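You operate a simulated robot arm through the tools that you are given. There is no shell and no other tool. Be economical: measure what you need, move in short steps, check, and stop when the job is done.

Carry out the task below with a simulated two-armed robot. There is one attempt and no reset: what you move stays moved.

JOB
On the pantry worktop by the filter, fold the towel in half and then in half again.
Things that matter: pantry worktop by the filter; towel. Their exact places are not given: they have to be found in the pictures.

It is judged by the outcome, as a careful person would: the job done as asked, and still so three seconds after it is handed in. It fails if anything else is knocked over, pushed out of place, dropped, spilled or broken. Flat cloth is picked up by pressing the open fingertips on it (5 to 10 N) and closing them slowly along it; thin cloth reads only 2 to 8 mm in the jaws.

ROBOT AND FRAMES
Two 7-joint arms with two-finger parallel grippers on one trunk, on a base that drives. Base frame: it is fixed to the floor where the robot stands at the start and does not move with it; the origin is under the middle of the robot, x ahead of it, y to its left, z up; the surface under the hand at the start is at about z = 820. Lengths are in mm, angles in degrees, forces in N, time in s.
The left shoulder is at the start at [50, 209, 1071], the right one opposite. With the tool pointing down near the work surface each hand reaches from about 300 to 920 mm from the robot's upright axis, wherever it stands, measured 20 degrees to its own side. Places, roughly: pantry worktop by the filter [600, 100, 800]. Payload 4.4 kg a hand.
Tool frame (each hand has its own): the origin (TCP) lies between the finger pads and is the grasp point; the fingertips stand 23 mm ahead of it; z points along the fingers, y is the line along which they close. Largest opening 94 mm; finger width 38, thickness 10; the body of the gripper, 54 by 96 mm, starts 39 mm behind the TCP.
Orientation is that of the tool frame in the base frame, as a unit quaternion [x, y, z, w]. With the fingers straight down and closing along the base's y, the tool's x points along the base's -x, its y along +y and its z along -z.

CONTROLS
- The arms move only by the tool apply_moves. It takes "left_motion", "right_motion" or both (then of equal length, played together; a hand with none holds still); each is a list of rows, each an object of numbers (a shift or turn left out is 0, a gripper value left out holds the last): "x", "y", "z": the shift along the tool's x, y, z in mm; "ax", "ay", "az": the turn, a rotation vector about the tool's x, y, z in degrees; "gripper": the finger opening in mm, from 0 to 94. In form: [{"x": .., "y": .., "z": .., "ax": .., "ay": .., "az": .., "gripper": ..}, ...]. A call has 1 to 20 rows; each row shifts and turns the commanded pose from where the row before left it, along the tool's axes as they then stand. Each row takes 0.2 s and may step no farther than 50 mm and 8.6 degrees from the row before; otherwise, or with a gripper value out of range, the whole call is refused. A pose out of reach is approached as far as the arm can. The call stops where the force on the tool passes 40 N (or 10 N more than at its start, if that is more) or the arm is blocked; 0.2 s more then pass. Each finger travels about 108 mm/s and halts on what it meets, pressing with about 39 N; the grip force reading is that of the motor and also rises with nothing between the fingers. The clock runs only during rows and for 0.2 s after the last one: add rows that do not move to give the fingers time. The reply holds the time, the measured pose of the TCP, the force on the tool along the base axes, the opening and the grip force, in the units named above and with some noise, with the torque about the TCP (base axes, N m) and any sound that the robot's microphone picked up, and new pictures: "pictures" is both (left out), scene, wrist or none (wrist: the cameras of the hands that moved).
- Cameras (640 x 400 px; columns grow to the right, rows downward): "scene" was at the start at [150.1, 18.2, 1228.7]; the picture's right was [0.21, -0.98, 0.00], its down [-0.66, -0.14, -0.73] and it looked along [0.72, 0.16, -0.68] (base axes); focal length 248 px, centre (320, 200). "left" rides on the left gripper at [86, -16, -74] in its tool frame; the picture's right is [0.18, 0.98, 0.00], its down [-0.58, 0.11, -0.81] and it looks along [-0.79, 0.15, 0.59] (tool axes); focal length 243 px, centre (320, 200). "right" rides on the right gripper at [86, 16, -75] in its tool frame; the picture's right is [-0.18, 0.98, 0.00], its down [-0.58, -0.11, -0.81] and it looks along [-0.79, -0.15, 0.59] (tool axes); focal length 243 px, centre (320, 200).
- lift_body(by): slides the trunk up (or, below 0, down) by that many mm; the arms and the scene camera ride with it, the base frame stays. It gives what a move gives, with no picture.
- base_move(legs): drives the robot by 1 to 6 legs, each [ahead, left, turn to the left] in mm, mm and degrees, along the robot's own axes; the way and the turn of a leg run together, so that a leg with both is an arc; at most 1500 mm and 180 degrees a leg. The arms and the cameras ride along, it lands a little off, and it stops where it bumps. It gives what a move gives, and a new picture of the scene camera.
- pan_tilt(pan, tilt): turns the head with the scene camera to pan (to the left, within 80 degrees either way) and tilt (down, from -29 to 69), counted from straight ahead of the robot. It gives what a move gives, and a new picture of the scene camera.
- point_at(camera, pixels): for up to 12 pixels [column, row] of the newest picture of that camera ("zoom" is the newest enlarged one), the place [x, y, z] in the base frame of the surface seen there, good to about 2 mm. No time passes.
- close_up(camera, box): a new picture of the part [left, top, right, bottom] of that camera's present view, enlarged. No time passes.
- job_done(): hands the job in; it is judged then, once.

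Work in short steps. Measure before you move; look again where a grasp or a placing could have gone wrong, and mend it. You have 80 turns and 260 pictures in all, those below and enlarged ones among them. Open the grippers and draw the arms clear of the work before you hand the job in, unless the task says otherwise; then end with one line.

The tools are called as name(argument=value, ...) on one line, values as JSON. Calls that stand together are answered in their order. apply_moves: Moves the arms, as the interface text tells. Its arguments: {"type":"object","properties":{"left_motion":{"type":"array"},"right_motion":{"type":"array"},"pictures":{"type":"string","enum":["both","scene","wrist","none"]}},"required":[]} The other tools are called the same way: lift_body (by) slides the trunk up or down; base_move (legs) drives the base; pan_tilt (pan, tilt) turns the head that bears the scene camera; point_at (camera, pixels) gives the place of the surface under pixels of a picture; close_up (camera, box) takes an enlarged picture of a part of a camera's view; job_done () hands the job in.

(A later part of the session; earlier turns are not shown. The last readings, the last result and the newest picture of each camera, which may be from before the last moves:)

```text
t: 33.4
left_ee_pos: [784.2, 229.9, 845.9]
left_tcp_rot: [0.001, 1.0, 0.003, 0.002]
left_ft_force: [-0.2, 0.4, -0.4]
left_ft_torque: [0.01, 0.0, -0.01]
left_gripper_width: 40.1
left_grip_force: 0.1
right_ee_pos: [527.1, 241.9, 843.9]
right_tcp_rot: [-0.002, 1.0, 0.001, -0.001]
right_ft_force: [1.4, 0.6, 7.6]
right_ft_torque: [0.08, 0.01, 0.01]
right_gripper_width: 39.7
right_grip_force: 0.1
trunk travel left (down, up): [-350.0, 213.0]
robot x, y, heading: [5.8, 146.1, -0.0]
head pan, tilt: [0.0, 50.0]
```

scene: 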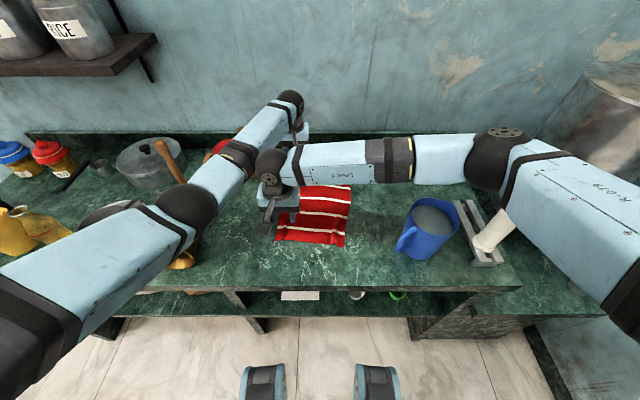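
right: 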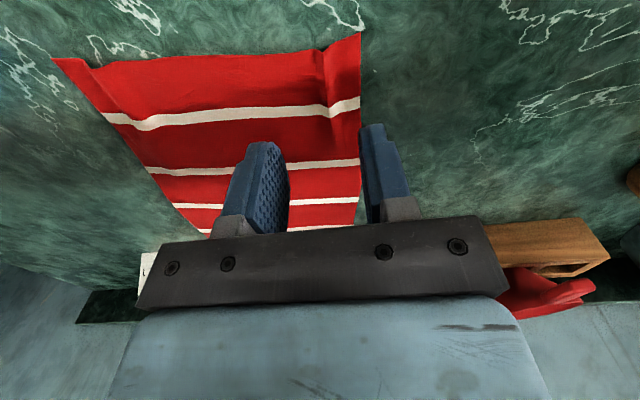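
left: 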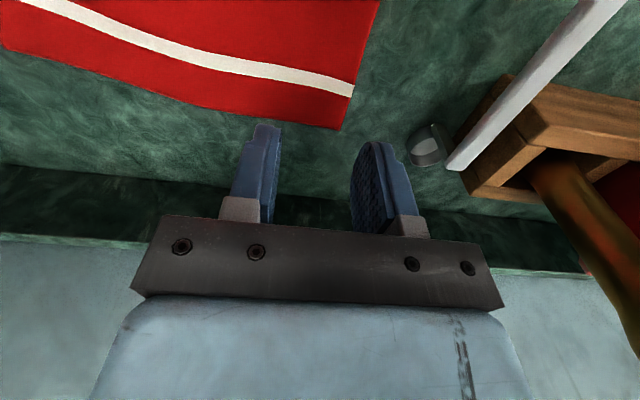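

Right presses with 7.6 N; the left isn't in contact yet. I lower the left in small steps.

apply_moves(left_motion=[{"z": 0.8}, {"z": 0.7}, {}], pictures="none")

```text
t: 34.2
left_ee_pos: [786.0, 230.8, 844.2]
left_tcp_rot: [0.001, 1.0, 0.002, 0.002]
left_ft_force: [0.1, -0.7, 0.5]
left_ft_torque: [-0.01, 0.0, -0.01]
left_gripper_width: 40.2
left_grip_force: 0.1
right_ee_pos: [527.2, 241.9, 844.9]
right_tcp_rot: [-0.003, 1.0, 0.001, -0.001]
right_ft_force: [1.9, 1.3, 9.4]
right_ft_torque: [0.08, -0.03, -0.05]
right_gripper_width: 40.0
right_grip_force: 0.3
trunk travel left (down, up): [-350.0, 213.0]
robot x, y, heading: [1.7, 145.3, 0.1]
head pan, tilt: [0.0, 50.0]
```

apply_moves(left_motion=[{"z": 0.8}, {"z": 0.7}, {}], pictures="none")

```text
t: 35.0
left_ee_pos: [784.4, 230.7, 844.2]
left_tcp_rot: [0.002, 1.0, 0.001, 0.003]
left_ft_force: [-1.3, -1.4, 8.7]
left_ft_torque: [-0.1, 0.04, 0.01]
left_gripper_width: 39.9
left_grip_force: 0.1
right_ee_pos: [527.1, 242.0, 844.7]
right_tcp_rot: [-0.003, 1.0, 0.001, 0.0]
right_ft_force: [1.8, 1.7, 6.7]
right_ft_torque: [0.09, -0.05, 0.0]
right_gripper_width: 39.9
right_grip_force: 0.5
trunk travel left (down, up): [-350.0, 213.0]
robot x, y, heading: [2.1, 149.5, -0.2]
head pan, tilt: [0.0, 50.0]
```

Left now 8.7 N, right 6.7 N. I close both slowly.

apply_moves(left_motion=[{"gripper": 37}, {"gripper": 34}, {"gripper": 31}, {"gripper": 28}, {"gripper": 25}, {"gripper": 22}, {"gripper": 19}, {"gripper": 16}, {"gripper": 13}, {"gripper": 10}, {"gripper": 7}, {"gripper": 4}, {"gripper": 1}, {"gripper": 0}, {}, {}], right_motion=[{"gripper": 37}, {"gripper": 34}, {"gripper": 31}, {"gripper": 28}, {"gripper": 25}, {"gripper": 22}, {"gripper": 19}, {"gripper": 16}, {"gripper": 13}, {"gripper": 10}, {"gripper": 7}, {"gripper": 4}, {"gripper": 1}, {"gripper": 0}, {}, {}], pictures="wrist")

```text
t: 38.4
left_ee_pos: [784.5, 232.3, 844.2]
left_tcp_rot: [0.001, 1.0, 0.001, 0.002]
left_ft_force: [0.6, 1.6, 17.5]
left_ft_torque: [0.05, 0.06, 0.0]
left_gripper_width: 6.6
left_grip_force: 39.2
right_ee_pos: [526.4, 241.8, 845.7]
right_tcp_rot: [-0.003, 1.0, 0.001, 0.0]
right_ft_force: [0.6, 0.8, 2.4]
right_ft_torque: [0.05, -0.02, -0.01]
right_gripper_width: 6.6
right_grip_force: 39.2
trunk travel left (down, up): [-350.0, 213.0]
robot x, y, heading: [1.4, 144.0, -0.0]
head pan, tilt: [0.0, 50.0]
```

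right: 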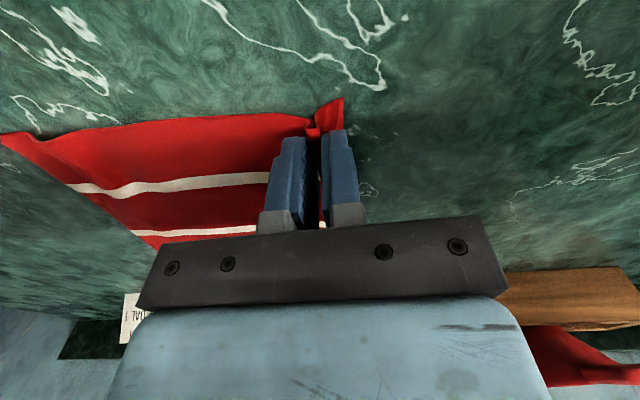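
left: 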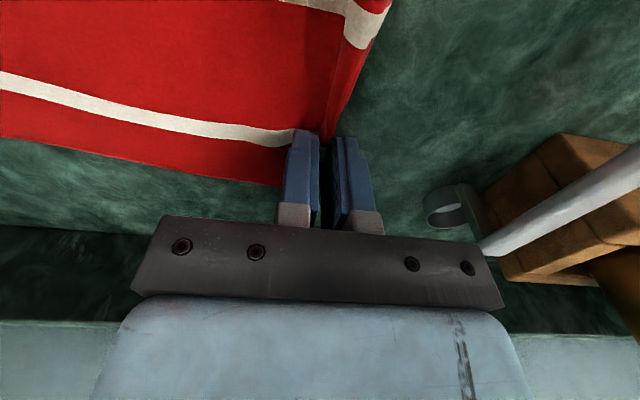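

Both grip 6.6 mm of cloth. I do the first half of the fold arc (up and toward −y) and check.

apply_moves(left_motion=[{"x": 1.2, "y": -2.7, "z": -18.1}, {"x": 1.2, "y": -7.9, "z": -16.9}, {"x": 1.2, "y": -12.5, "z": -14.5}, {"x": 1.2, "y": -16.2, "z": -11.1}, {"x": 1.2, "y": -18.9, "z": -7}, {"x": 1.2, "y": -20.3, "z": -2.4}, {}], right_motion=[{"x": 1.1, "y": -2.4, "z": -16.8}, {"x": 1.1, "y": -7.1, "z": -15.7}, {"x": 1.1, "y": -11.4, "z": -13.5}, {"x": 1.1, "y": -14.8, "z": -10.3}, {"x": 1.1, "y": -17.2, "z": -6.5}, {"x": 1.1, "y": -18.5, "z": -2.2}, {}])

```text
t: 40.0
left_ee_pos: [778.2, 153.7, 911.2]
left_tcp_rot: [0.001, 1.0, 0.0, 0.001]
left_ft_force: [-1.0, -0.4, -0.7]
left_ft_torque: [0.01, -0.02, -0.03]
left_gripper_width: 6.3
left_grip_force: 38.8
right_ee_pos: [520.9, 171.9, 908.2]
right_tcp_rot: [-0.002, 1.0, 0.001, -0.001]
right_ft_force: [0.6, -0.3, 0.3]
right_ft_torque: [-0.04, -0.03, -0.03]
right_gripper_width: 6.4
right_grip_force: 39.0
trunk travel left (down, up): [-350.0, 213.0]
robot x, y, heading: [-0.2, 146.0, 0.4]
head pan, tilt: [0.0, 50.0]
```

scene: 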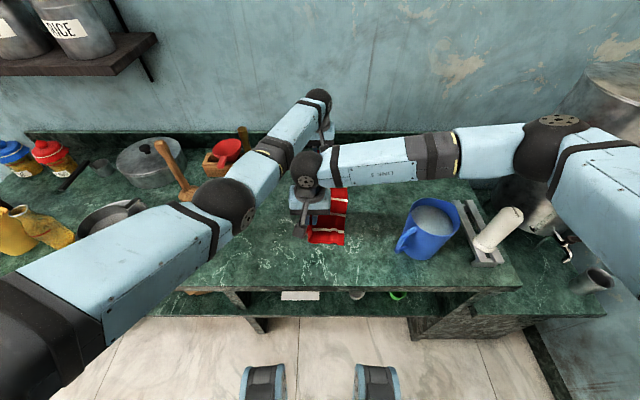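
right: 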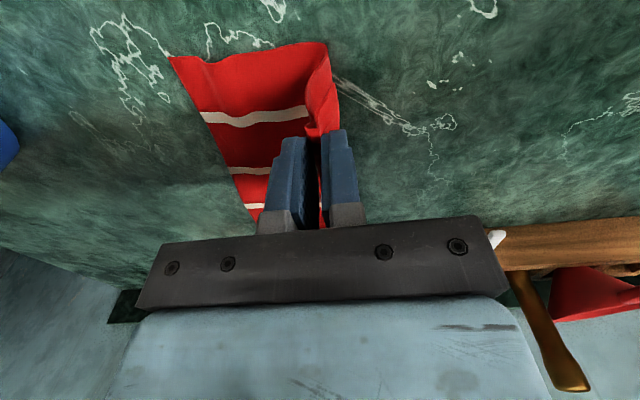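
left: 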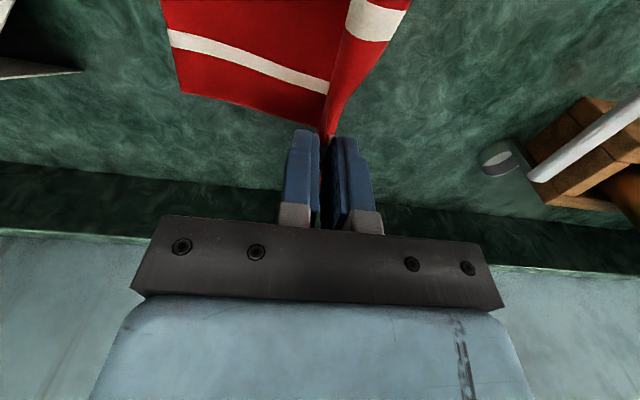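

The cloth lifts as intended. I check that the right edge has stayed in place before finishing.

point_at(camera="right", pixels=[[174, 62], [204, 108], [232, 172], [252, 215], [300, 48], [325, 50]])

point_at(camera="left", pixels=[[184, 90], [164, 10], [320, 122], [360, 60]])

```text
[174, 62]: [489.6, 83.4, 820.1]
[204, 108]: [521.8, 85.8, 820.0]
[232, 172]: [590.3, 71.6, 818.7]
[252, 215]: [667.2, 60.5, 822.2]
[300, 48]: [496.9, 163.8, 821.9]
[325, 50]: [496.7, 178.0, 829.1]
```

```text
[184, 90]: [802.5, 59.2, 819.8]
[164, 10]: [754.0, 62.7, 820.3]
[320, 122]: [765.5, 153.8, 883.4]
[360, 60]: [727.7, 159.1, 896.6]
```

The right edge now runs from (490,83) to (802,59). I finish the arc so the hands land about 22–25 mm inside it, still gripping.

apply_moves(left_motion=[{"x": 1, "y": -19.1, "z": 2.1}, {"x": 1, "y": -17.8, "z": 6.3}, {"x": 1, "y": -15.2, "z": 10}, {"x": 1, "y": -11.7, "z": 13.1}, {"x": 1, "y": -7.4, "z": 15.2}, {"x": 1, "y": -2.5, "z": 15.3}, {}], right_motion=[{"x": 1, "y": -17, "z": 2}, {"x": 1, "y": -15.8, "z": 6}, {"x": 1, "y": -13.6, "z": 9.5}, {"x": 1, "y": -10.5, "z": 12.5}, {"x": 1, "y": -6.5, "z": 14.5}, {"x": 1, "y": -2.2, "z": 14.5}, {}])

```text
t: 41.6
left_ee_pos: [754.8, 91.0, 857.5]
left_tcp_rot: [0.002, 1.0, 0.002, 0.001]
left_ft_force: [-0.4, 0.1, 0.4]
left_ft_torque: [-0.01, 0.02, 0.0]
left_gripper_width: 6.3
left_grip_force: 39.0
left hand out of reach, approached as far as the arm can: row 4, 5, 6
right_ee_pos: [514.2, 106.2, 848.4]
right_tcp_rot: [-0.002, 1.0, 0.001, -0.002]
right_ft_force: [0.4, -1.3, 1.1]
right_ft_torque: [-0.02, -0.04, -0.03]
right_gripper_width: 6.5
right_grip_force: 39.1
trunk travel left (down, up): [-350.0, 213.0]
robot x, y, heading: [-0.7, 147.8, 0.1]
head pan, tilt: [0.0, 50.0]
```

scene: 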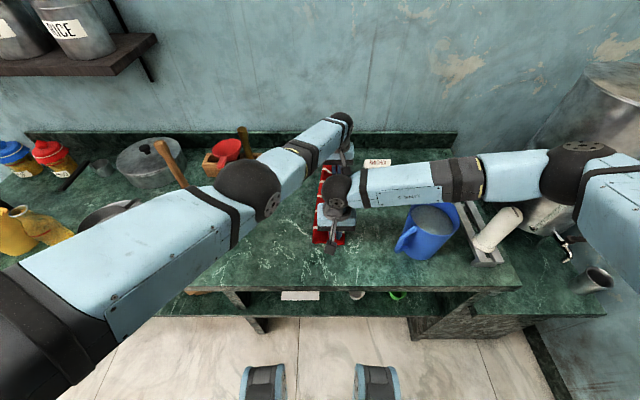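
right: 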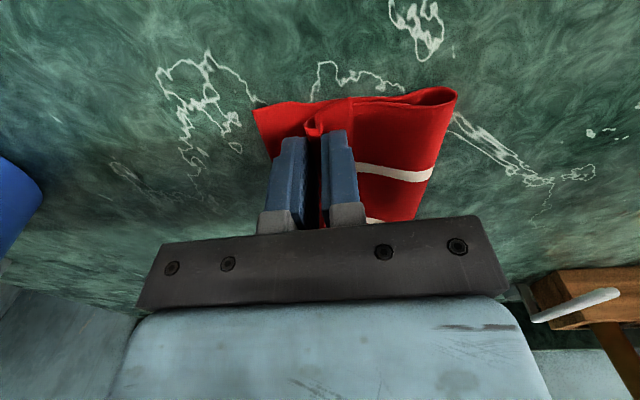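
left: 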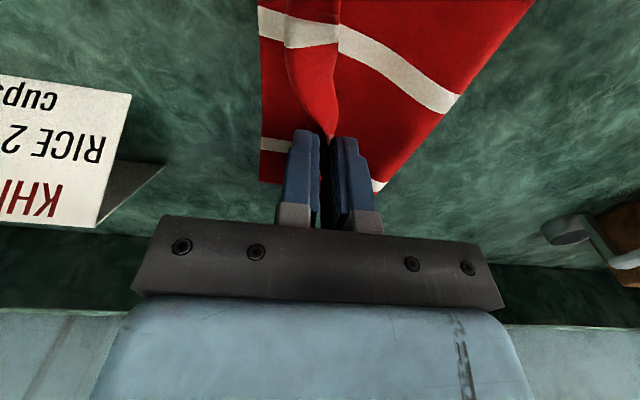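

The left hand ran out of reach (stopped 18 mm short and 13 mm high). I release and raise the right hand first, keeping the left grip, then I'll drive the robot a little ahead.

apply_moves(right_motion=[{"z": 2}, {"gripper": 10}, {"gripper": 18}, {"gripper": 28}, {"gripper": 36}, {"gripper": 40}, {"z": -20}, {"z": -40}, {"z": -50}], pictures="wrist")

```text
t: 43.6
left_ee_pos: [753.8, 92.0, 858.6]
left_tcp_rot: [0.001, 1.0, 0.002, 0.001]
left_ft_force: [-0.9, -0.3, 0.3]
left_ft_torque: [0.01, 0.0, 0.0]
left_gripper_width: 6.1
left_grip_force: 38.6
right_ee_pos: [513.5, 103.3, 955.4]
right_tcp_rot: [-0.003, 1.0, 0.001, -0.001]
right_ft_force: [-0.3, -0.3, -0.5]
right_ft_torque: [-0.02, -0.02, 0.03]
right_gripper_width: 40.1
right_grip_force: 0.0
trunk travel left (down, up): [-350.0, 213.0]
robot x, y, heading: [2.5, 147.0, 0.2]
head pan, tilt: [0.0, 50.0]
```

right: 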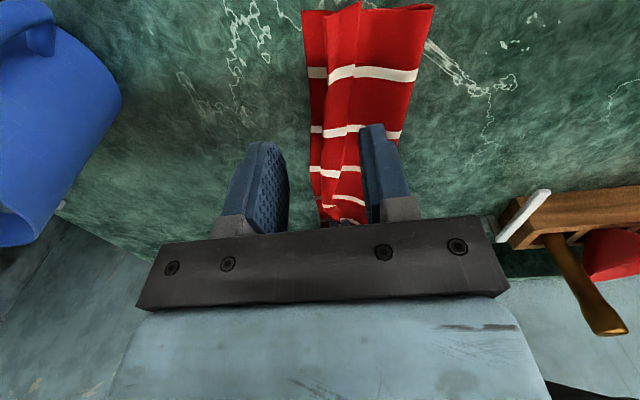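

The near end lies with the top edge a bit short. Now I drive 40 mm ahead with the left hand still holding the cloth.

base_move(legs=[[40, -8, 0]])

```text
t: 44.5
left_ee_pos: [795.0, 83.6, 856.8]
left_tcp_rot: [0.001, 1.0, 0.002, 0.0]
left_ft_force: [0.3, -0.6, -0.7]
left_ft_torque: [-0.03, -0.01, 0.03]
left_gripper_width: 6.2
left_grip_force: 38.9
right_ee_pos: [555.6, 95.3, 955.6]
right_tcp_rot: [-0.003, 1.0, 0.0, -0.002]
right_ft_force: [1.2, -0.4, -0.7]
right_ft_torque: [-0.01, 0.03, 0.02]
right_gripper_width: 40.2
right_grip_force: 0.0
trunk travel left (down, up): [-350.0, 213.0]
robot x, y, heading: [42.0, 134.7, 0.1]
head pan, tilt: [0.0, 50.0]
```

scene: 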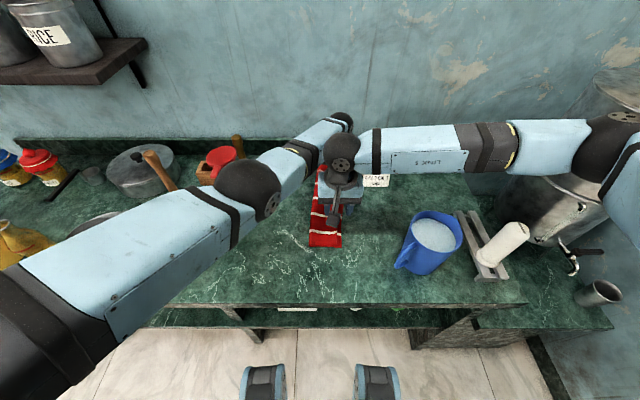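

Now I move the left hand back toward x≈772, and read the result.

apply_moves(left_motion=[{"x": 12}, {"x": 11}, {}], pictures="none")

```text
t: 45.2
left_ee_pos: [773.7, 88.2, 860.5]
left_tcp_rot: [-0.001, 1.0, 0.001, 0.002]
left_ft_force: [0.1, -0.2, 0.6]
left_ft_torque: [0.0, 0.0, -0.02]
left_gripper_width: 6.1
left_grip_force: 38.9
right_ee_pos: [552.0, 94.1, 952.2]
right_tcp_rot: [-0.005, 1.0, -0.003, -0.005]
right_ft_force: [-2.4, -3.7, 1.7]
right_ft_torque: [0.32, -0.18, 0.01]
right_gripper_width: 40.0
right_grip_force: 0.0
trunk travel left (down, up): [-350.0, 213.0]
robot x, y, heading: [40.5, 138.0, -0.0]
head pan, tilt: [0.0, 50.0]
stopped in row 3 (right hand): the force on the tool passed its limit at 42 N (the readings are from after the stop); the commanded pose is now the measured one
```

The left forearm brushed the right hand. I move the right hand away (−y and up).

apply_moves(right_motion=[{"y": -15}, {"y": -20, "z": -10}, {"y": -20, "z": -30}, {"y": -20, "z": -40}, {"z": -40}])

```text
t: 46.4
left_ee_pos: [773.9, 87.5, 861.1]
left_tcp_rot: [-0.001, 1.0, 0.0, 0.003]
left_ft_force: [0.2, -0.6, 0.9]
left_ft_torque: [-0.04, -0.04, -0.01]
left_gripper_width: 5.9
left_grip_force: 39.0
right_ee_pos: [553.9, 19.6, 1072.6]
right_tcp_rot: [-0.005, 1.0, -0.001, -0.006]
right_ft_force: [-0.6, 0.6, -0.6]
right_ft_torque: [0.01, -0.04, 0.01]
right_gripper_width: 39.9
right_grip_force: 0.0
trunk travel left (down, up): [-350.0, 213.0]
robot x, y, heading: [39.6, 138.9, 0.1]
head pan, tilt: [0.0, 50.0]
```

scene: 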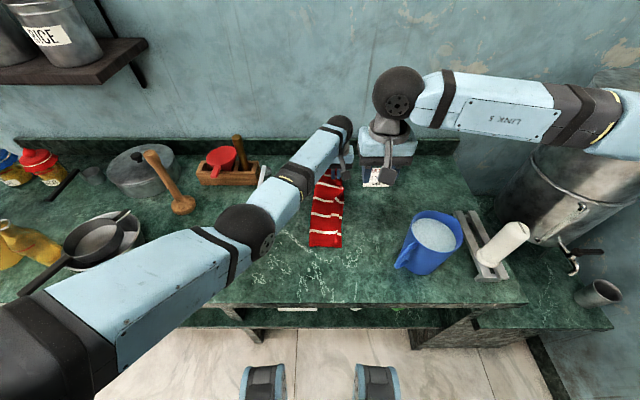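
right: 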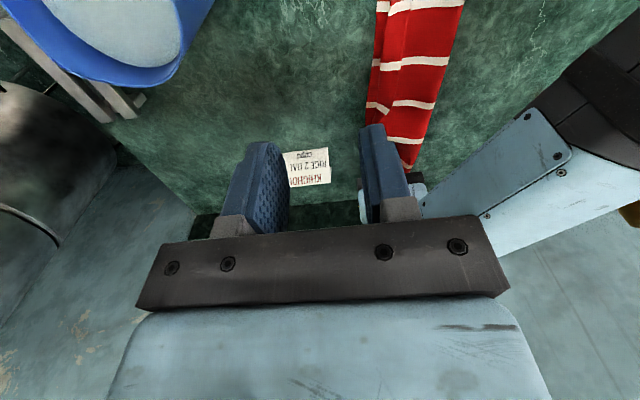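

Now I lower the left hand with the corner: 8 mm to −y and 12 mm down.

apply_moves(left_motion=[{"y": -8, "z": 4}, {"z": 5}, {"z": 4}, {}], pictures="wrist")

close_up(camera="scene", box=[270, 150, 390, 260])

```text
t: 47.4
left_ee_pos: [773.5, 79.4, 847.5]
left_tcp_rot: [-0.001, 1.0, 0.002, 0.003]
left_ft_force: [-0.3, -0.2, 2.9]
left_ft_torque: [-0.02, 0.02, -0.02]
left_gripper_width: 6.1
left_grip_force: 39.2
right_ee_pos: [553.8, 20.6, 1071.0]
right_tcp_rot: [-0.004, 1.0, -0.002, -0.005]
right_ft_force: [0.3, 0.3, -0.1]
right_ft_torque: [-0.01, -0.01, -0.02]
right_gripper_width: 39.8
right_grip_force: 0.1
trunk travel left (down, up): [-350.0, 213.0]
robot x, y, heading: [39.4, 137.2, 0.1]
head pan, tilt: [0.0, 50.0]
```

left: 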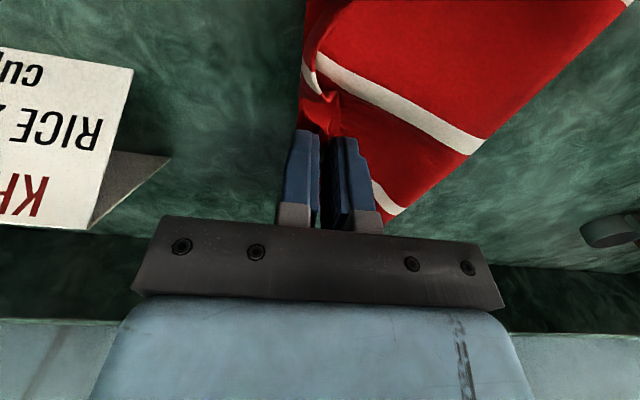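

```text
3.64 times, centred on (330, 205) of scene
```

zoom: 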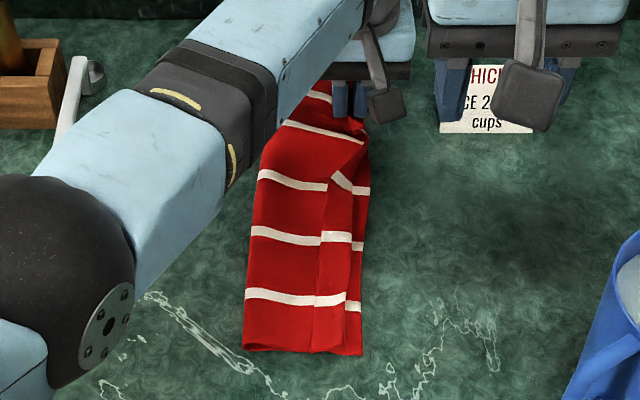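

The fold looks good. I release the left hand and withdraw it up and to the left.

apply_moves(left_motion=[{"gripper": 12}, {"gripper": 20}, {"gripper": 30}, {"gripper": 36}, {"z": -20}, {"z": -40}, {"z": -45}, {"z": -45}, {"x": 35, "y": 30}, {"x": 35, "y": 35}, {"x": 35, "y": 35}, {"x": 35, "y": 35}, {"x": 35, "y": 35}])

close_up(camera="scene", box=[270, 150, 390, 260])

```text
t: 50.2
left_ee_pos: [680.7, 322.1, 941.3]
left_tcp_rot: [-0.04, 0.997, 0.065, 0.028]
left_ft_force: [0.5, 0.0, 0.3]
left_ft_torque: [0.0, -0.04, -0.03]
left_gripper_width: 36.2
left_grip_force: 0.1
left hand out of reach, approached as far as the arm can: row 10, 11, 12, 13
right_ee_pos: [553.8, 21.5, 1071.8]
right_tcp_rot: [-0.005, 1.0, -0.002, -0.006]
right_ft_force: [0.2, 0.0, -0.2]
right_ft_torque: [0.03, 0.02, -0.03]
right_gripper_width: 39.6
right_grip_force: 0.1
trunk travel left (down, up): [-350.0, 213.0]
robot x, y, heading: [42.4, 138.5, 0.3]
head pan, tilt: [0.0, 50.0]
stopped in row 13 (left hand): the arm was blocked; the commanded pose is now the measured one
```

scene: 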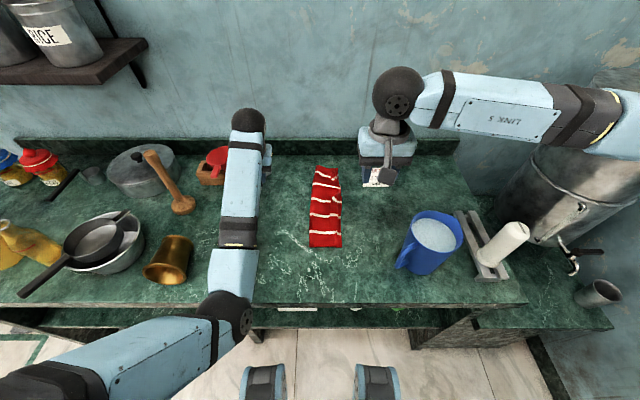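
left: 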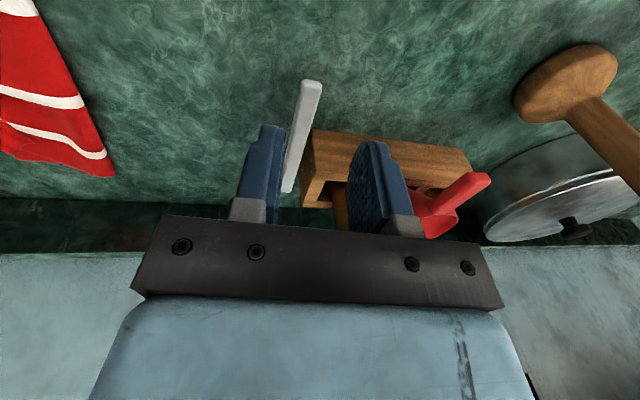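

```text
3.64 times, centred on (330, 205) of scene
```

zoom: 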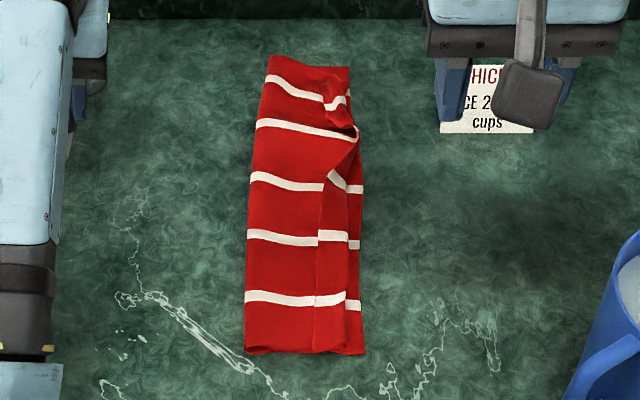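

The fold shape is good, with a small crumple at the far right. But the left arm got blocked with its elbow near the brass cup, so I look there.

close_up(camera="scene", box=[20, 180, 320, 380])

point_at(camera="scene", pixels=[[235, 310], [165, 260], [240, 200], [178, 243], [150, 268], [220, 285], [238, 265], [230, 290]])

```text
2.00 times, centred on (170, 280) of scene
```

zoom: 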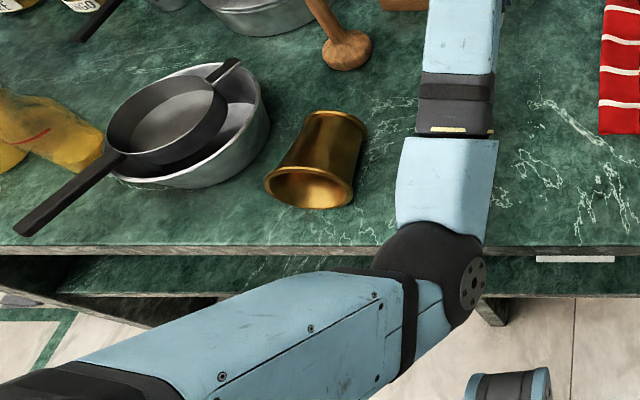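

```text
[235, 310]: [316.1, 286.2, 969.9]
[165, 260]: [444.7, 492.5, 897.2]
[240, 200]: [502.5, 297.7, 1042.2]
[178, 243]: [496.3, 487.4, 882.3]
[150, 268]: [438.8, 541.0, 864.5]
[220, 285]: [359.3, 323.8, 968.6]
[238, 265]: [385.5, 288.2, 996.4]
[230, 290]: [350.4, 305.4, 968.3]
```

The brass cup at zoom (310,165) lies on its side: my left forearm must have tipped it earlier while the trunk was low. I will stand it up again at its place (about (488,498)) after the folding. First I measure the folded towel.

close_up(camera="scene", box=[295, 155, 365, 255])

point_at(camera="scene", pixels=[[310, 245], [340, 246], [335, 245], [312, 228], [339, 225], [319, 167], [337, 172], [331, 184], [335, 190], [338, 187], [316, 195], [338, 208]])

```text
4.00 times, centred on (330, 205) of scene
```

zoom: 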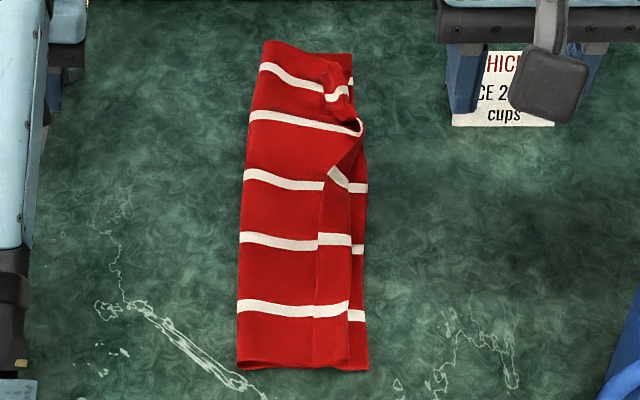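

```text
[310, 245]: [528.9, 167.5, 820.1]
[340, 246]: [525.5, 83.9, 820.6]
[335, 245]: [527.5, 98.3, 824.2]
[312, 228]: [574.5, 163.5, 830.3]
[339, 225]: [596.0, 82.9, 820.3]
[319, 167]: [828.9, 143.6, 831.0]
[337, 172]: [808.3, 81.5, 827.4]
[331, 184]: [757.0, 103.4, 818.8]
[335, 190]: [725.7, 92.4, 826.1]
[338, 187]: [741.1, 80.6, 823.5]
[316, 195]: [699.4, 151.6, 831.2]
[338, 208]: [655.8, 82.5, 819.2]
```

The folded towel now spans x 527–827 and y 83–167. For the second fold (near end over far end) I use the right hand; I try turning it +90° so it closes along x.

apply_moves(right_motion=[{"az": 8.2}, {"az": 8.2}, {"az": 8.2}, {"az": 8.2}, {"az": 8.2}, {"az": 8.2}, {"az": 8.2}, {"az": 8.2}, {"az": 8.2}, {"az": 8.2}, {"az": 8}, {}])

```text
t: 52.8
left_ee_pos: [680.9, 319.5, 941.0]
left_tcp_rot: [-0.038, 0.997, 0.065, 0.029]
left_ft_force: [-0.9, 0.9, 0.0]
left_ft_torque: [0.01, 0.02, 0.02]
left_gripper_width: 36.0
left_grip_force: 0.0
right_ee_pos: [553.3, 21.0, 1071.3]
right_tcp_rot: [0.704, 0.71, -0.005, -0.003]
right_ft_force: [0.5, 1.0, 0.1]
right_ft_torque: [-0.05, -0.02, 0.01]
right_gripper_width: 40.2
right_grip_force: 0.0
trunk travel left (down, up): [-350.0, 213.0]
robot x, y, heading: [41.2, 139.0, 0.4]
head pan, tilt: [0.0, 50.0]
```

scene: 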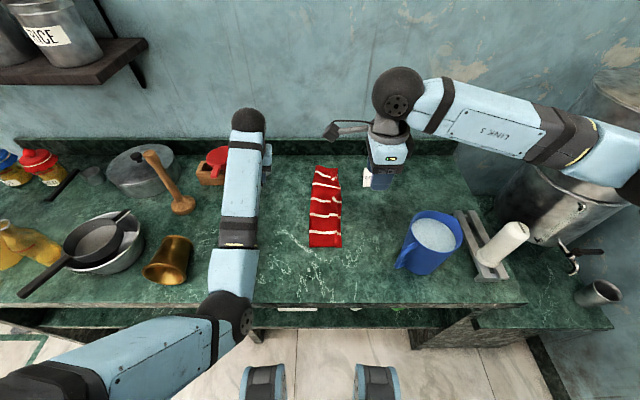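
right: 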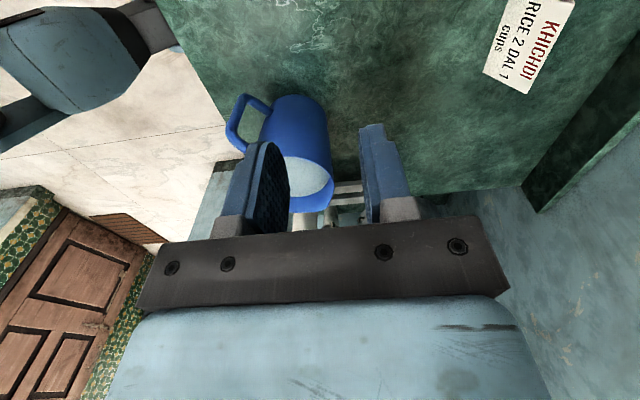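

Turning +90° works. I move above the near edge centre (547,125) with a 30 mm opening, and lower to z≈870.

apply_moves(right_motion=[{"x": 35, "y": -2, "gripper": 30}, {"x": 35, "y": -2}, {"x": 34, "y": -2}, {"z": 45}, {"z": 45}, {"z": 45}, {"z": 45}, {"z": 20}, {}])

close_up(camera="scene", box=[270, 150, 390, 260])

```text
t: 54.8
left_ee_pos: [680.7, 321.9, 940.8]
left_tcp_rot: [-0.04, 0.997, 0.066, 0.029]
left_ft_force: [-0.7, 0.3, -0.1]
left_ft_torque: [-0.02, -0.01, 0.01]
left_gripper_width: 36.1
left_grip_force: 0.0
right_ee_pos: [545.0, 122.5, 871.8]
right_tcp_rot: [0.704, 0.71, -0.005, -0.002]
right_ft_force: [-0.8, -0.1, 0.8]
right_ft_torque: [0.01, 0.0, -0.07]
right_gripper_width: 30.1
right_grip_force: 0.1
trunk travel left (down, up): [-350.0, 213.0]
robot x, y, heading: [40.4, 141.2, -0.1]
head pan, tilt: [0.0, 50.0]
```

scene: 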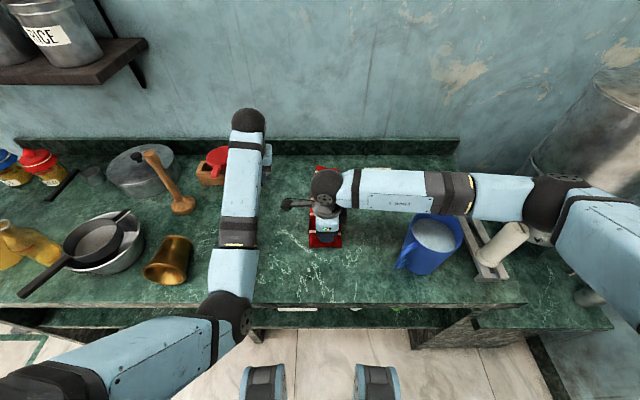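
right: 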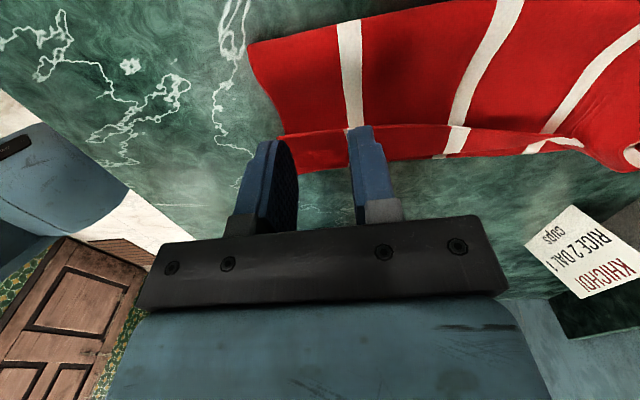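

```text
3.64 times, centred on (330, 205) of scene
```

zoom: 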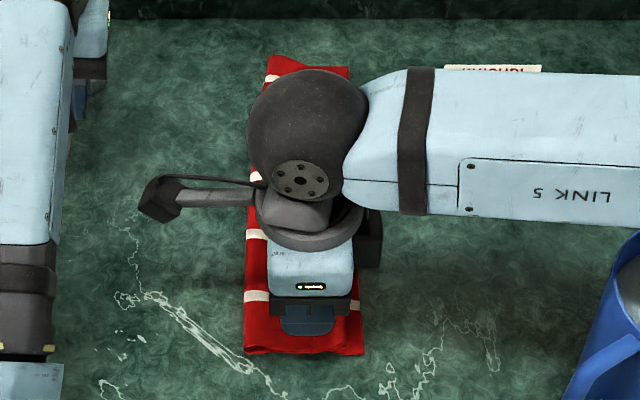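

I measure the near edge in the wrist picture (left column of the red area).

point_at(camera="right", pixels=[[252, 46], [262, 85], [282, 132], [286, 150], [300, 100], [300, 168]])

```text
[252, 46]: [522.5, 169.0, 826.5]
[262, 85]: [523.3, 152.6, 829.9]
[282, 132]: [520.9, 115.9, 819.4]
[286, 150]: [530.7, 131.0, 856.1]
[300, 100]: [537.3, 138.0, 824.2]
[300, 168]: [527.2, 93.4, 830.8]
```

Edge at x≈522; the hand sits well. I descend and press.

apply_moves(right_motion=[{"z": 12}, {"z": 8}, {"z": 3}, {}, {}], pictures="none")

```text
t: 56.0
left_ee_pos: [681.0, 320.2, 940.6]
left_tcp_rot: [-0.04, 0.997, 0.065, 0.029]
left_ft_force: [-0.1, 0.4, -0.7]
left_ft_torque: [0.0, 0.01, -0.01]
left_gripper_width: 36.0
left_grip_force: 0.0
right_ee_pos: [543.4, 121.7, 848.6]
right_tcp_rot: [0.704, 0.711, -0.004, -0.002]
right_ft_force: [0.1, -0.1, 0.2]
right_ft_torque: [-0.02, -0.05, -0.01]
right_gripper_width: 30.0
right_grip_force: 0.0
trunk travel left (down, up): [-350.0, 213.0]
robot x, y, heading: [43.8, 140.6, 0.4]
head pan, tilt: [0.0, 50.0]
```

apply_moves(right_motion=[{"z": 1}, {"z": 1}, {"z": 1}, {}], pictures="none")

```text
t: 57.0
left_ee_pos: [680.2, 320.2, 941.7]
left_tcp_rot: [-0.039, 0.997, 0.066, 0.029]
left_ft_force: [-0.2, 0.8, 0.8]
left_ft_torque: [0.0, -0.03, 0.03]
left_gripper_width: 36.1
left_grip_force: 0.1
right_ee_pos: [544.9, 122.9, 845.3]
right_tcp_rot: [0.704, 0.71, -0.004, -0.002]
right_ft_force: [1.3, -1.3, 6.7]
right_ft_torque: [-0.12, 0.04, 0.01]
right_gripper_width: 29.9
right_grip_force: 0.0
trunk travel left (down, up): [-350.0, 213.0]
robot x, y, heading: [42.1, 139.4, 0.4]
head pan, tilt: [0.0, 50.0]
```

6.7 N contact; I press slightly more so both plies are caught, and close slowly.

apply_moves(right_motion=[{"z": 0.4}, {"gripper": 28}, {"gripper": 26}, {"gripper": 24}, {"gripper": 22}, {"gripper": 20}, {"gripper": 18}, {"gripper": 16}, {"gripper": 14}, {"gripper": 12}, {"gripper": 10}, {"gripper": 8}, {"gripper": 6}, {"gripper": 4}, {"gripper": 2}, {"gripper": 0}, {}, {}], pictures="wrist")

```text
t: 60.8
left_ee_pos: [680.0, 320.7, 942.3]
left_tcp_rot: [-0.04, 0.997, 0.066, 0.03]
left_ft_force: [-0.1, 0.5, 0.0]
left_ft_torque: [0.0, 0.06, -0.02]
left_gripper_width: 36.0
left_grip_force: 0.2
right_ee_pos: [541.9, 123.3, 844.8]
right_tcp_rot: [0.704, 0.71, -0.004, -0.002]
right_ft_force: [0.5, 0.5, 18.6]
right_ft_torque: [-0.19, 0.07, 0.03]
right_gripper_width: 2.3
right_grip_force: 39.0
trunk travel left (down, up): [-350.0, 213.0]
robot x, y, heading: [39.2, 140.4, 0.0]
head pan, tilt: [0.0, 50.0]
```

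right: 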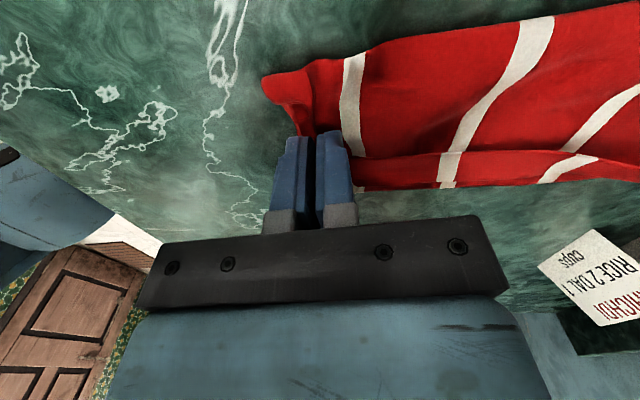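

Opening is 2.3 mm, perhaps only one ply. I lift 30 mm to see.

apply_moves(right_motion=[{"z": -10}, {"z": -10}, {"z": -10}, {}], pictures="wrist")

close_up(camera="right", box=[200, 20, 440, 220])

```text
t: 61.8
left_ee_pos: [681.1, 320.5, 941.2]
left_tcp_rot: [-0.039, 0.997, 0.065, 0.029]
left_ft_force: [-0.2, 0.0, 0.0]
left_ft_torque: [-0.02, 0.01, 0.06]
left_gripper_width: 36.0
left_grip_force: 0.1
right_ee_pos: [545.7, 122.6, 874.2]
right_tcp_rot: [0.704, 0.71, -0.005, -0.003]
right_ft_force: [-0.3, 0.6, -0.8]
right_ft_torque: [0.0, 0.0, 0.03]
right_gripper_width: 2.3
right_grip_force: 39.5
trunk travel left (down, up): [-350.0, 213.0]
robot x, y, heading: [45.2, 134.6, -0.1]
head pan, tilt: [0.0, 50.0]
```

right: 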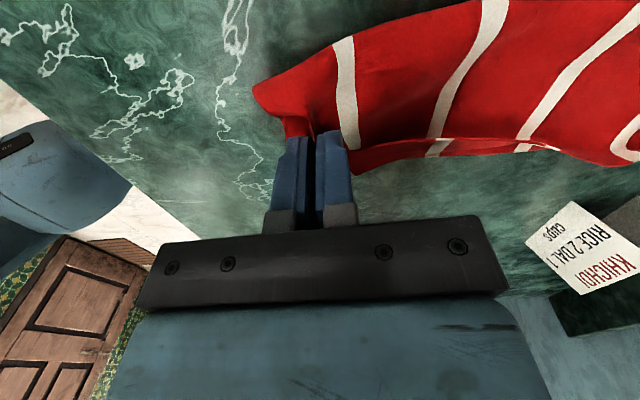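

```text
2.00 times, centred on (320, 120) of right
```

zoom: 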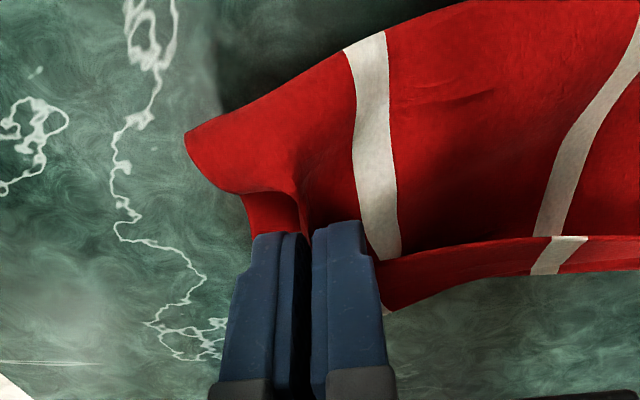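

The end lifts along with the fold side. I lift 50 mm more and move slightly forward to see whether both plies come along.

apply_moves(right_motion=[{"z": -15, "y": 4}, {"z": -15, "y": 6}, {"z": -15, "y": 8}, {}])

close_up(camera="right", box=[200, 0, 560, 220])

close_up(camera="scene", box=[280, 170, 380, 260])

```text
t: 62.8
left_ee_pos: [680.4, 320.0, 941.1]
left_tcp_rot: [-0.039, 0.997, 0.066, 0.029]
left_ft_force: [0.0, 0.2, 0.0]
left_ft_torque: [0.01, -0.01, 0.0]
left_gripper_width: 36.2
left_grip_force: 0.0
right_ee_pos: [562.2, 121.3, 919.5]
right_tcp_rot: [0.704, 0.71, -0.005, -0.003]
right_ft_force: [0.4, -0.2, 0.1]
right_ft_torque: [0.0, -0.01, 0.0]
right_gripper_width: 2.2
right_grip_force: 39.4
trunk travel left (down, up): [-350.0, 213.0]
robot x, y, heading: [40.9, 140.2, 0.1]
head pan, tilt: [0.0, 50.0]
```

scene: 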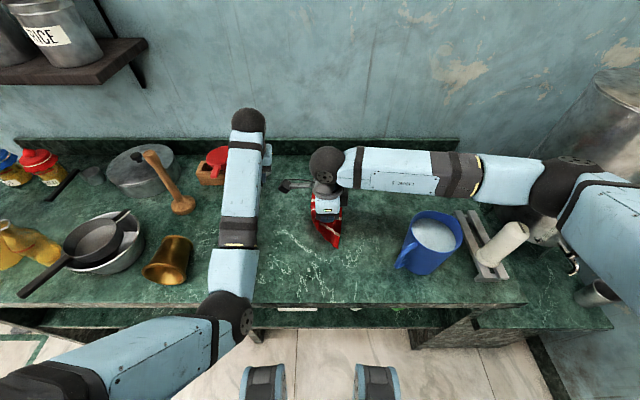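
right: 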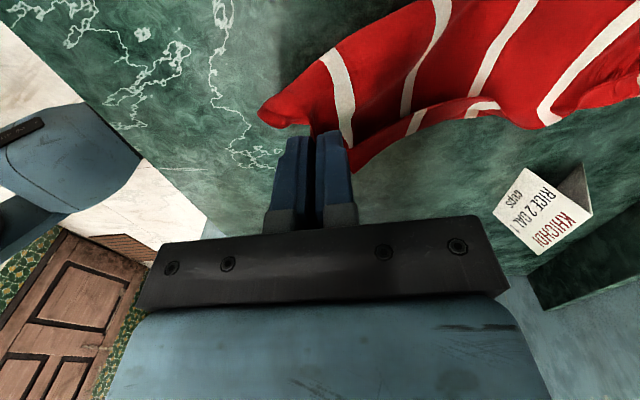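

```text
1.78 times, centred on (380, 110) of right
```

zoom: 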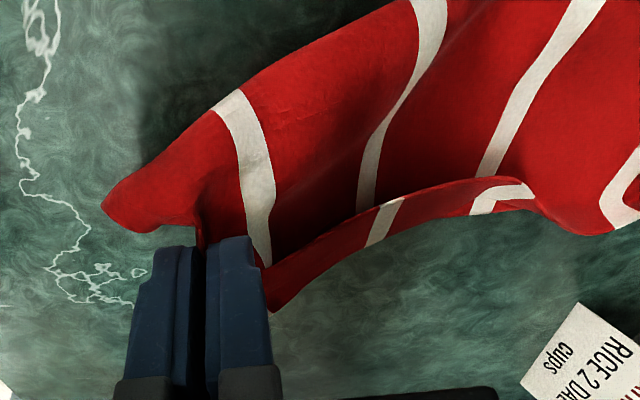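

```text
4.44 times, centred on (330, 215) of scene
```

zoom: 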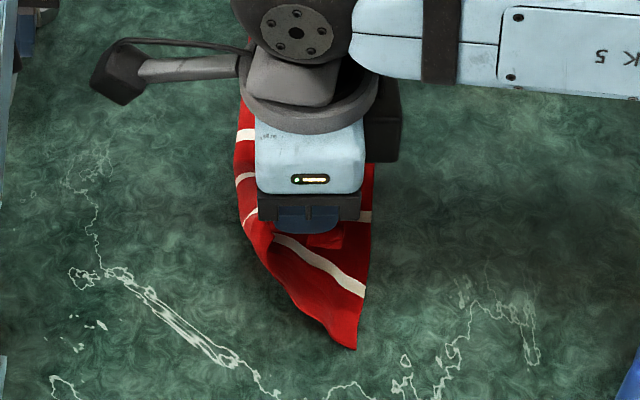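

Only the top ply (and the folded side) is held; the lower ply's near-right corner stays. That's fine: folding top ply first and then bringing the lower corner over gives the same layering. First I raise the left hand well clear of the box, and then I'll drive forward for reach.

apply_moves(left_motion=[{"z": -30}, {"z": -40}, {"z": -40}, {"z": -30}, {}], pictures="scene")

```text
t: 64.2
left_ee_pos: [733.1, 366.9, 1014.8]
left_tcp_rot: [-0.063, 0.993, 0.092, 0.032]
left_ft_force: [0.1, 0.1, -0.9]
left_ft_torque: [0.01, 0.01, -0.04]
left_gripper_width: 35.9
left_grip_force: 0.2
left hand out of reach, approached as far as the arm can: row 2, 3, 4
right_ee_pos: [561.7, 123.7, 918.3]
right_tcp_rot: [0.704, 0.71, -0.005, -0.002]
right_ft_force: [-0.6, 0.0, -0.5]
right_ft_torque: [0.0, 0.01, 0.0]
right_gripper_width: 2.2
right_grip_force: 39.6
trunk travel left (down, up): [-350.0, 213.0]
robot x, y, heading: [40.0, 138.2, 0.1]
head pan, tilt: [0.0, 50.0]
stopped in row 5 (left hand): the arm was blocked; the commanded pose is now the measured one
```

scene: 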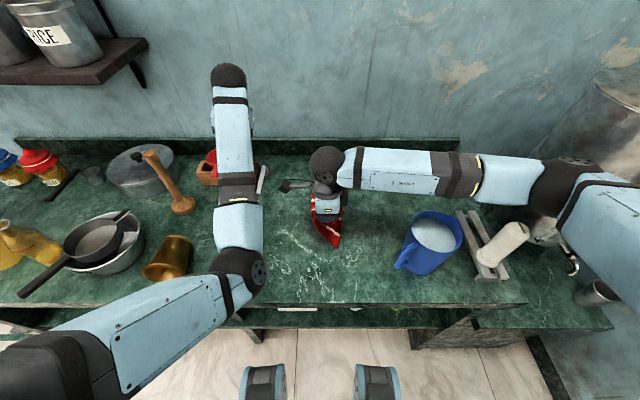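

The left arm is up against a joint limit. I pull the left hand back toward the robot (tool +x) to free it.

apply_moves(left_motion=[{"x": 25}, {"x": 25}, {"x": 30}, {"x": 30}, {"x": 30}, {}], pictures="scene")

```text
t: 65.3
left_ee_pos: [652.5, 441.3, 993.6]
left_tcp_rot: [-0.098, 0.982, 0.153, 0.059]
left_ft_force: [-0.1, -1.4, -0.8]
left_ft_torque: [-0.02, -0.01, 0.04]
left_gripper_width: 36.3
left_grip_force: 0.1
left hand out of reach, approached as far as the arm can: row 2, 3, 4, 5
right_ee_pos: [563.2, 123.1, 917.2]
right_tcp_rot: [0.704, 0.71, -0.004, -0.003]
right_ft_force: [-0.2, -0.4, -0.1]
right_ft_torque: [0.01, 0.02, 0.01]
right_gripper_width: 2.1
right_grip_force: 39.5
trunk travel left (down, up): [-350.0, 213.0]
robot x, y, heading: [39.1, 141.2, 0.0]
head pan, tilt: [0.0, 50.0]
stopped in row 5 (left hand): the arm was blocked; the commanded pose is now the measured one
```

scene: 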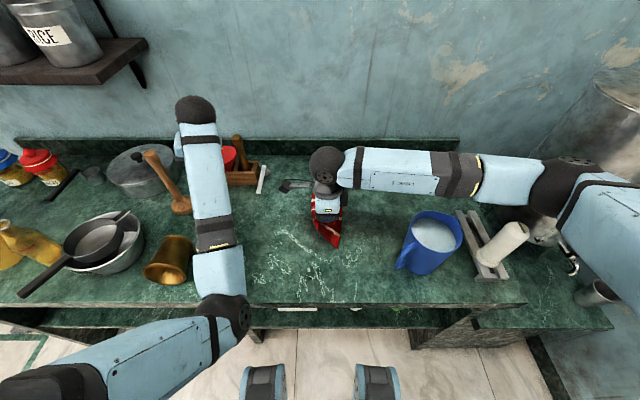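

Left hand is clear of tall things now. I drive ahead 45 mm, with the right hand holding the cloth up.

base_move(legs=[[45, 0, 0]])

```text
t: 66.3
left_ee_pos: [684.5, 440.8, 993.8]
left_tcp_rot: [-0.098, 0.981, 0.155, 0.058]
left_ft_force: [-0.5, 0.4, 0.4]
left_ft_torque: [0.01, -0.02, 0.04]
left_gripper_width: 35.9
left_grip_force: 0.0
right_ee_pos: [593.8, 122.9, 918.2]
right_tcp_rot: [0.704, 0.71, -0.005, -0.003]
right_ft_force: [0.9, -0.1, -0.1]
right_ft_torque: [-0.01, 0.0, 0.02]
right_gripper_width: 2.2
right_grip_force: 39.1
trunk travel left (down, up): [-350.0, 213.0]
robot x, y, heading: [69.3, 140.9, -0.0]
head pan, tilt: [0.0, 50.0]
stopped in leg 1: the robot was blocked; the commanded pose is now the measured one
```

scene: 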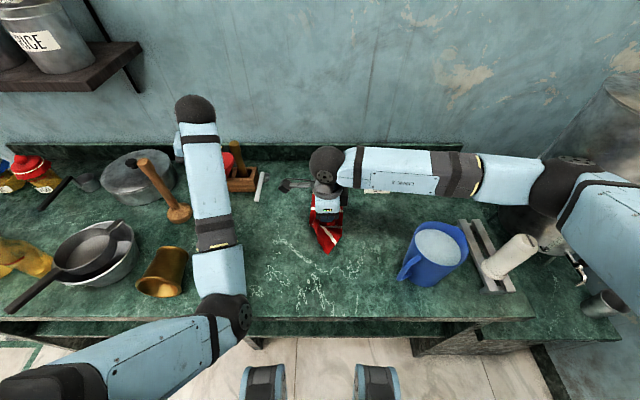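

The base reached the counter (x=69). I carry the top ply forward in an arc to about (800,104,852).

apply_moves(right_motion=[{"x": -2, "y": 30, "z": -20}, {"x": -2, "y": 30, "z": -18}, {"x": -2, "y": 30, "z": -10}, {"x": -2, "y": 30, "z": 5}, {"x": -2, "y": 25, "z": 15}, {"x": -2, "y": 25, "z": 25}, {"x": -2, "y": 20, "z": 30}, {"x": -2, "y": 12, "z": 28}, {"x": -2, "y": 6, "z": 8}, {}])

close_up(camera="scene", box=[260, 150, 400, 260])

```text
t: 68.5
left_ee_pos: [682.4, 440.5, 993.5]
left_tcp_rot: [-0.099, 0.981, 0.154, 0.059]
left_ft_force: [0.6, -0.1, 0.1]
left_ft_torque: [-0.01, 0.0, 0.01]
left_gripper_width: 36.1
left_grip_force: 0.0
right_ee_pos: [799.9, 107.0, 854.2]
right_tcp_rot: [0.703, 0.711, -0.004, -0.003]
right_ft_force: [0.1, 0.0, 0.4]
right_ft_torque: [0.01, 0.02, 0.04]
right_gripper_width: 2.2
right_grip_force: 38.8
trunk travel left (down, up): [-350.0, 213.0]
robot x, y, heading: [69.3, 138.8, 0.2]
head pan, tilt: [0.0, 50.0]
```

scene: 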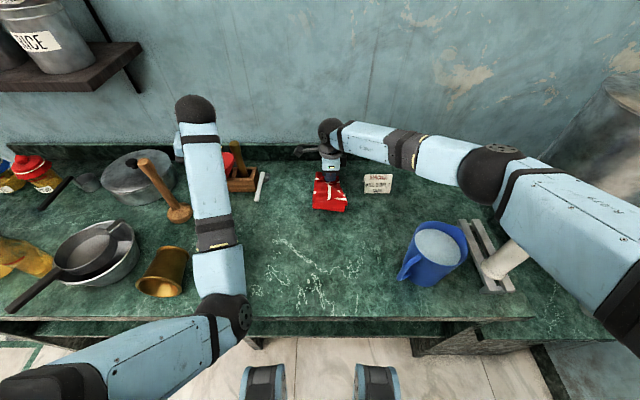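
right: 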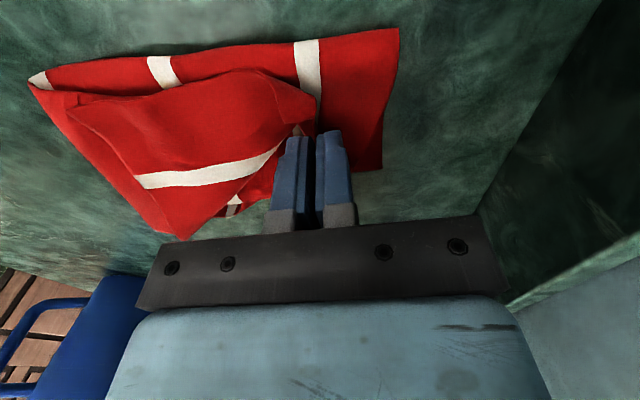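

```text
3.64 times, centred on (330, 205) of scene
```

zoom: 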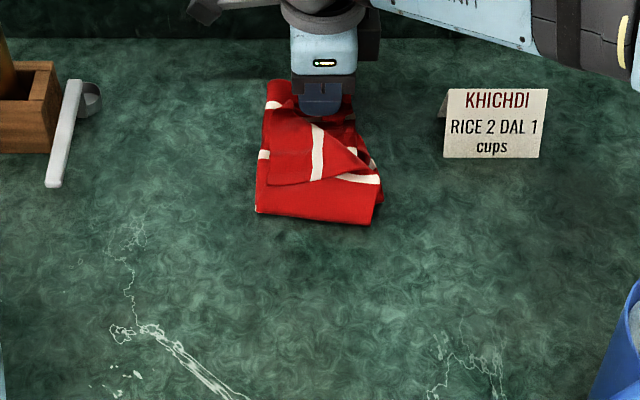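

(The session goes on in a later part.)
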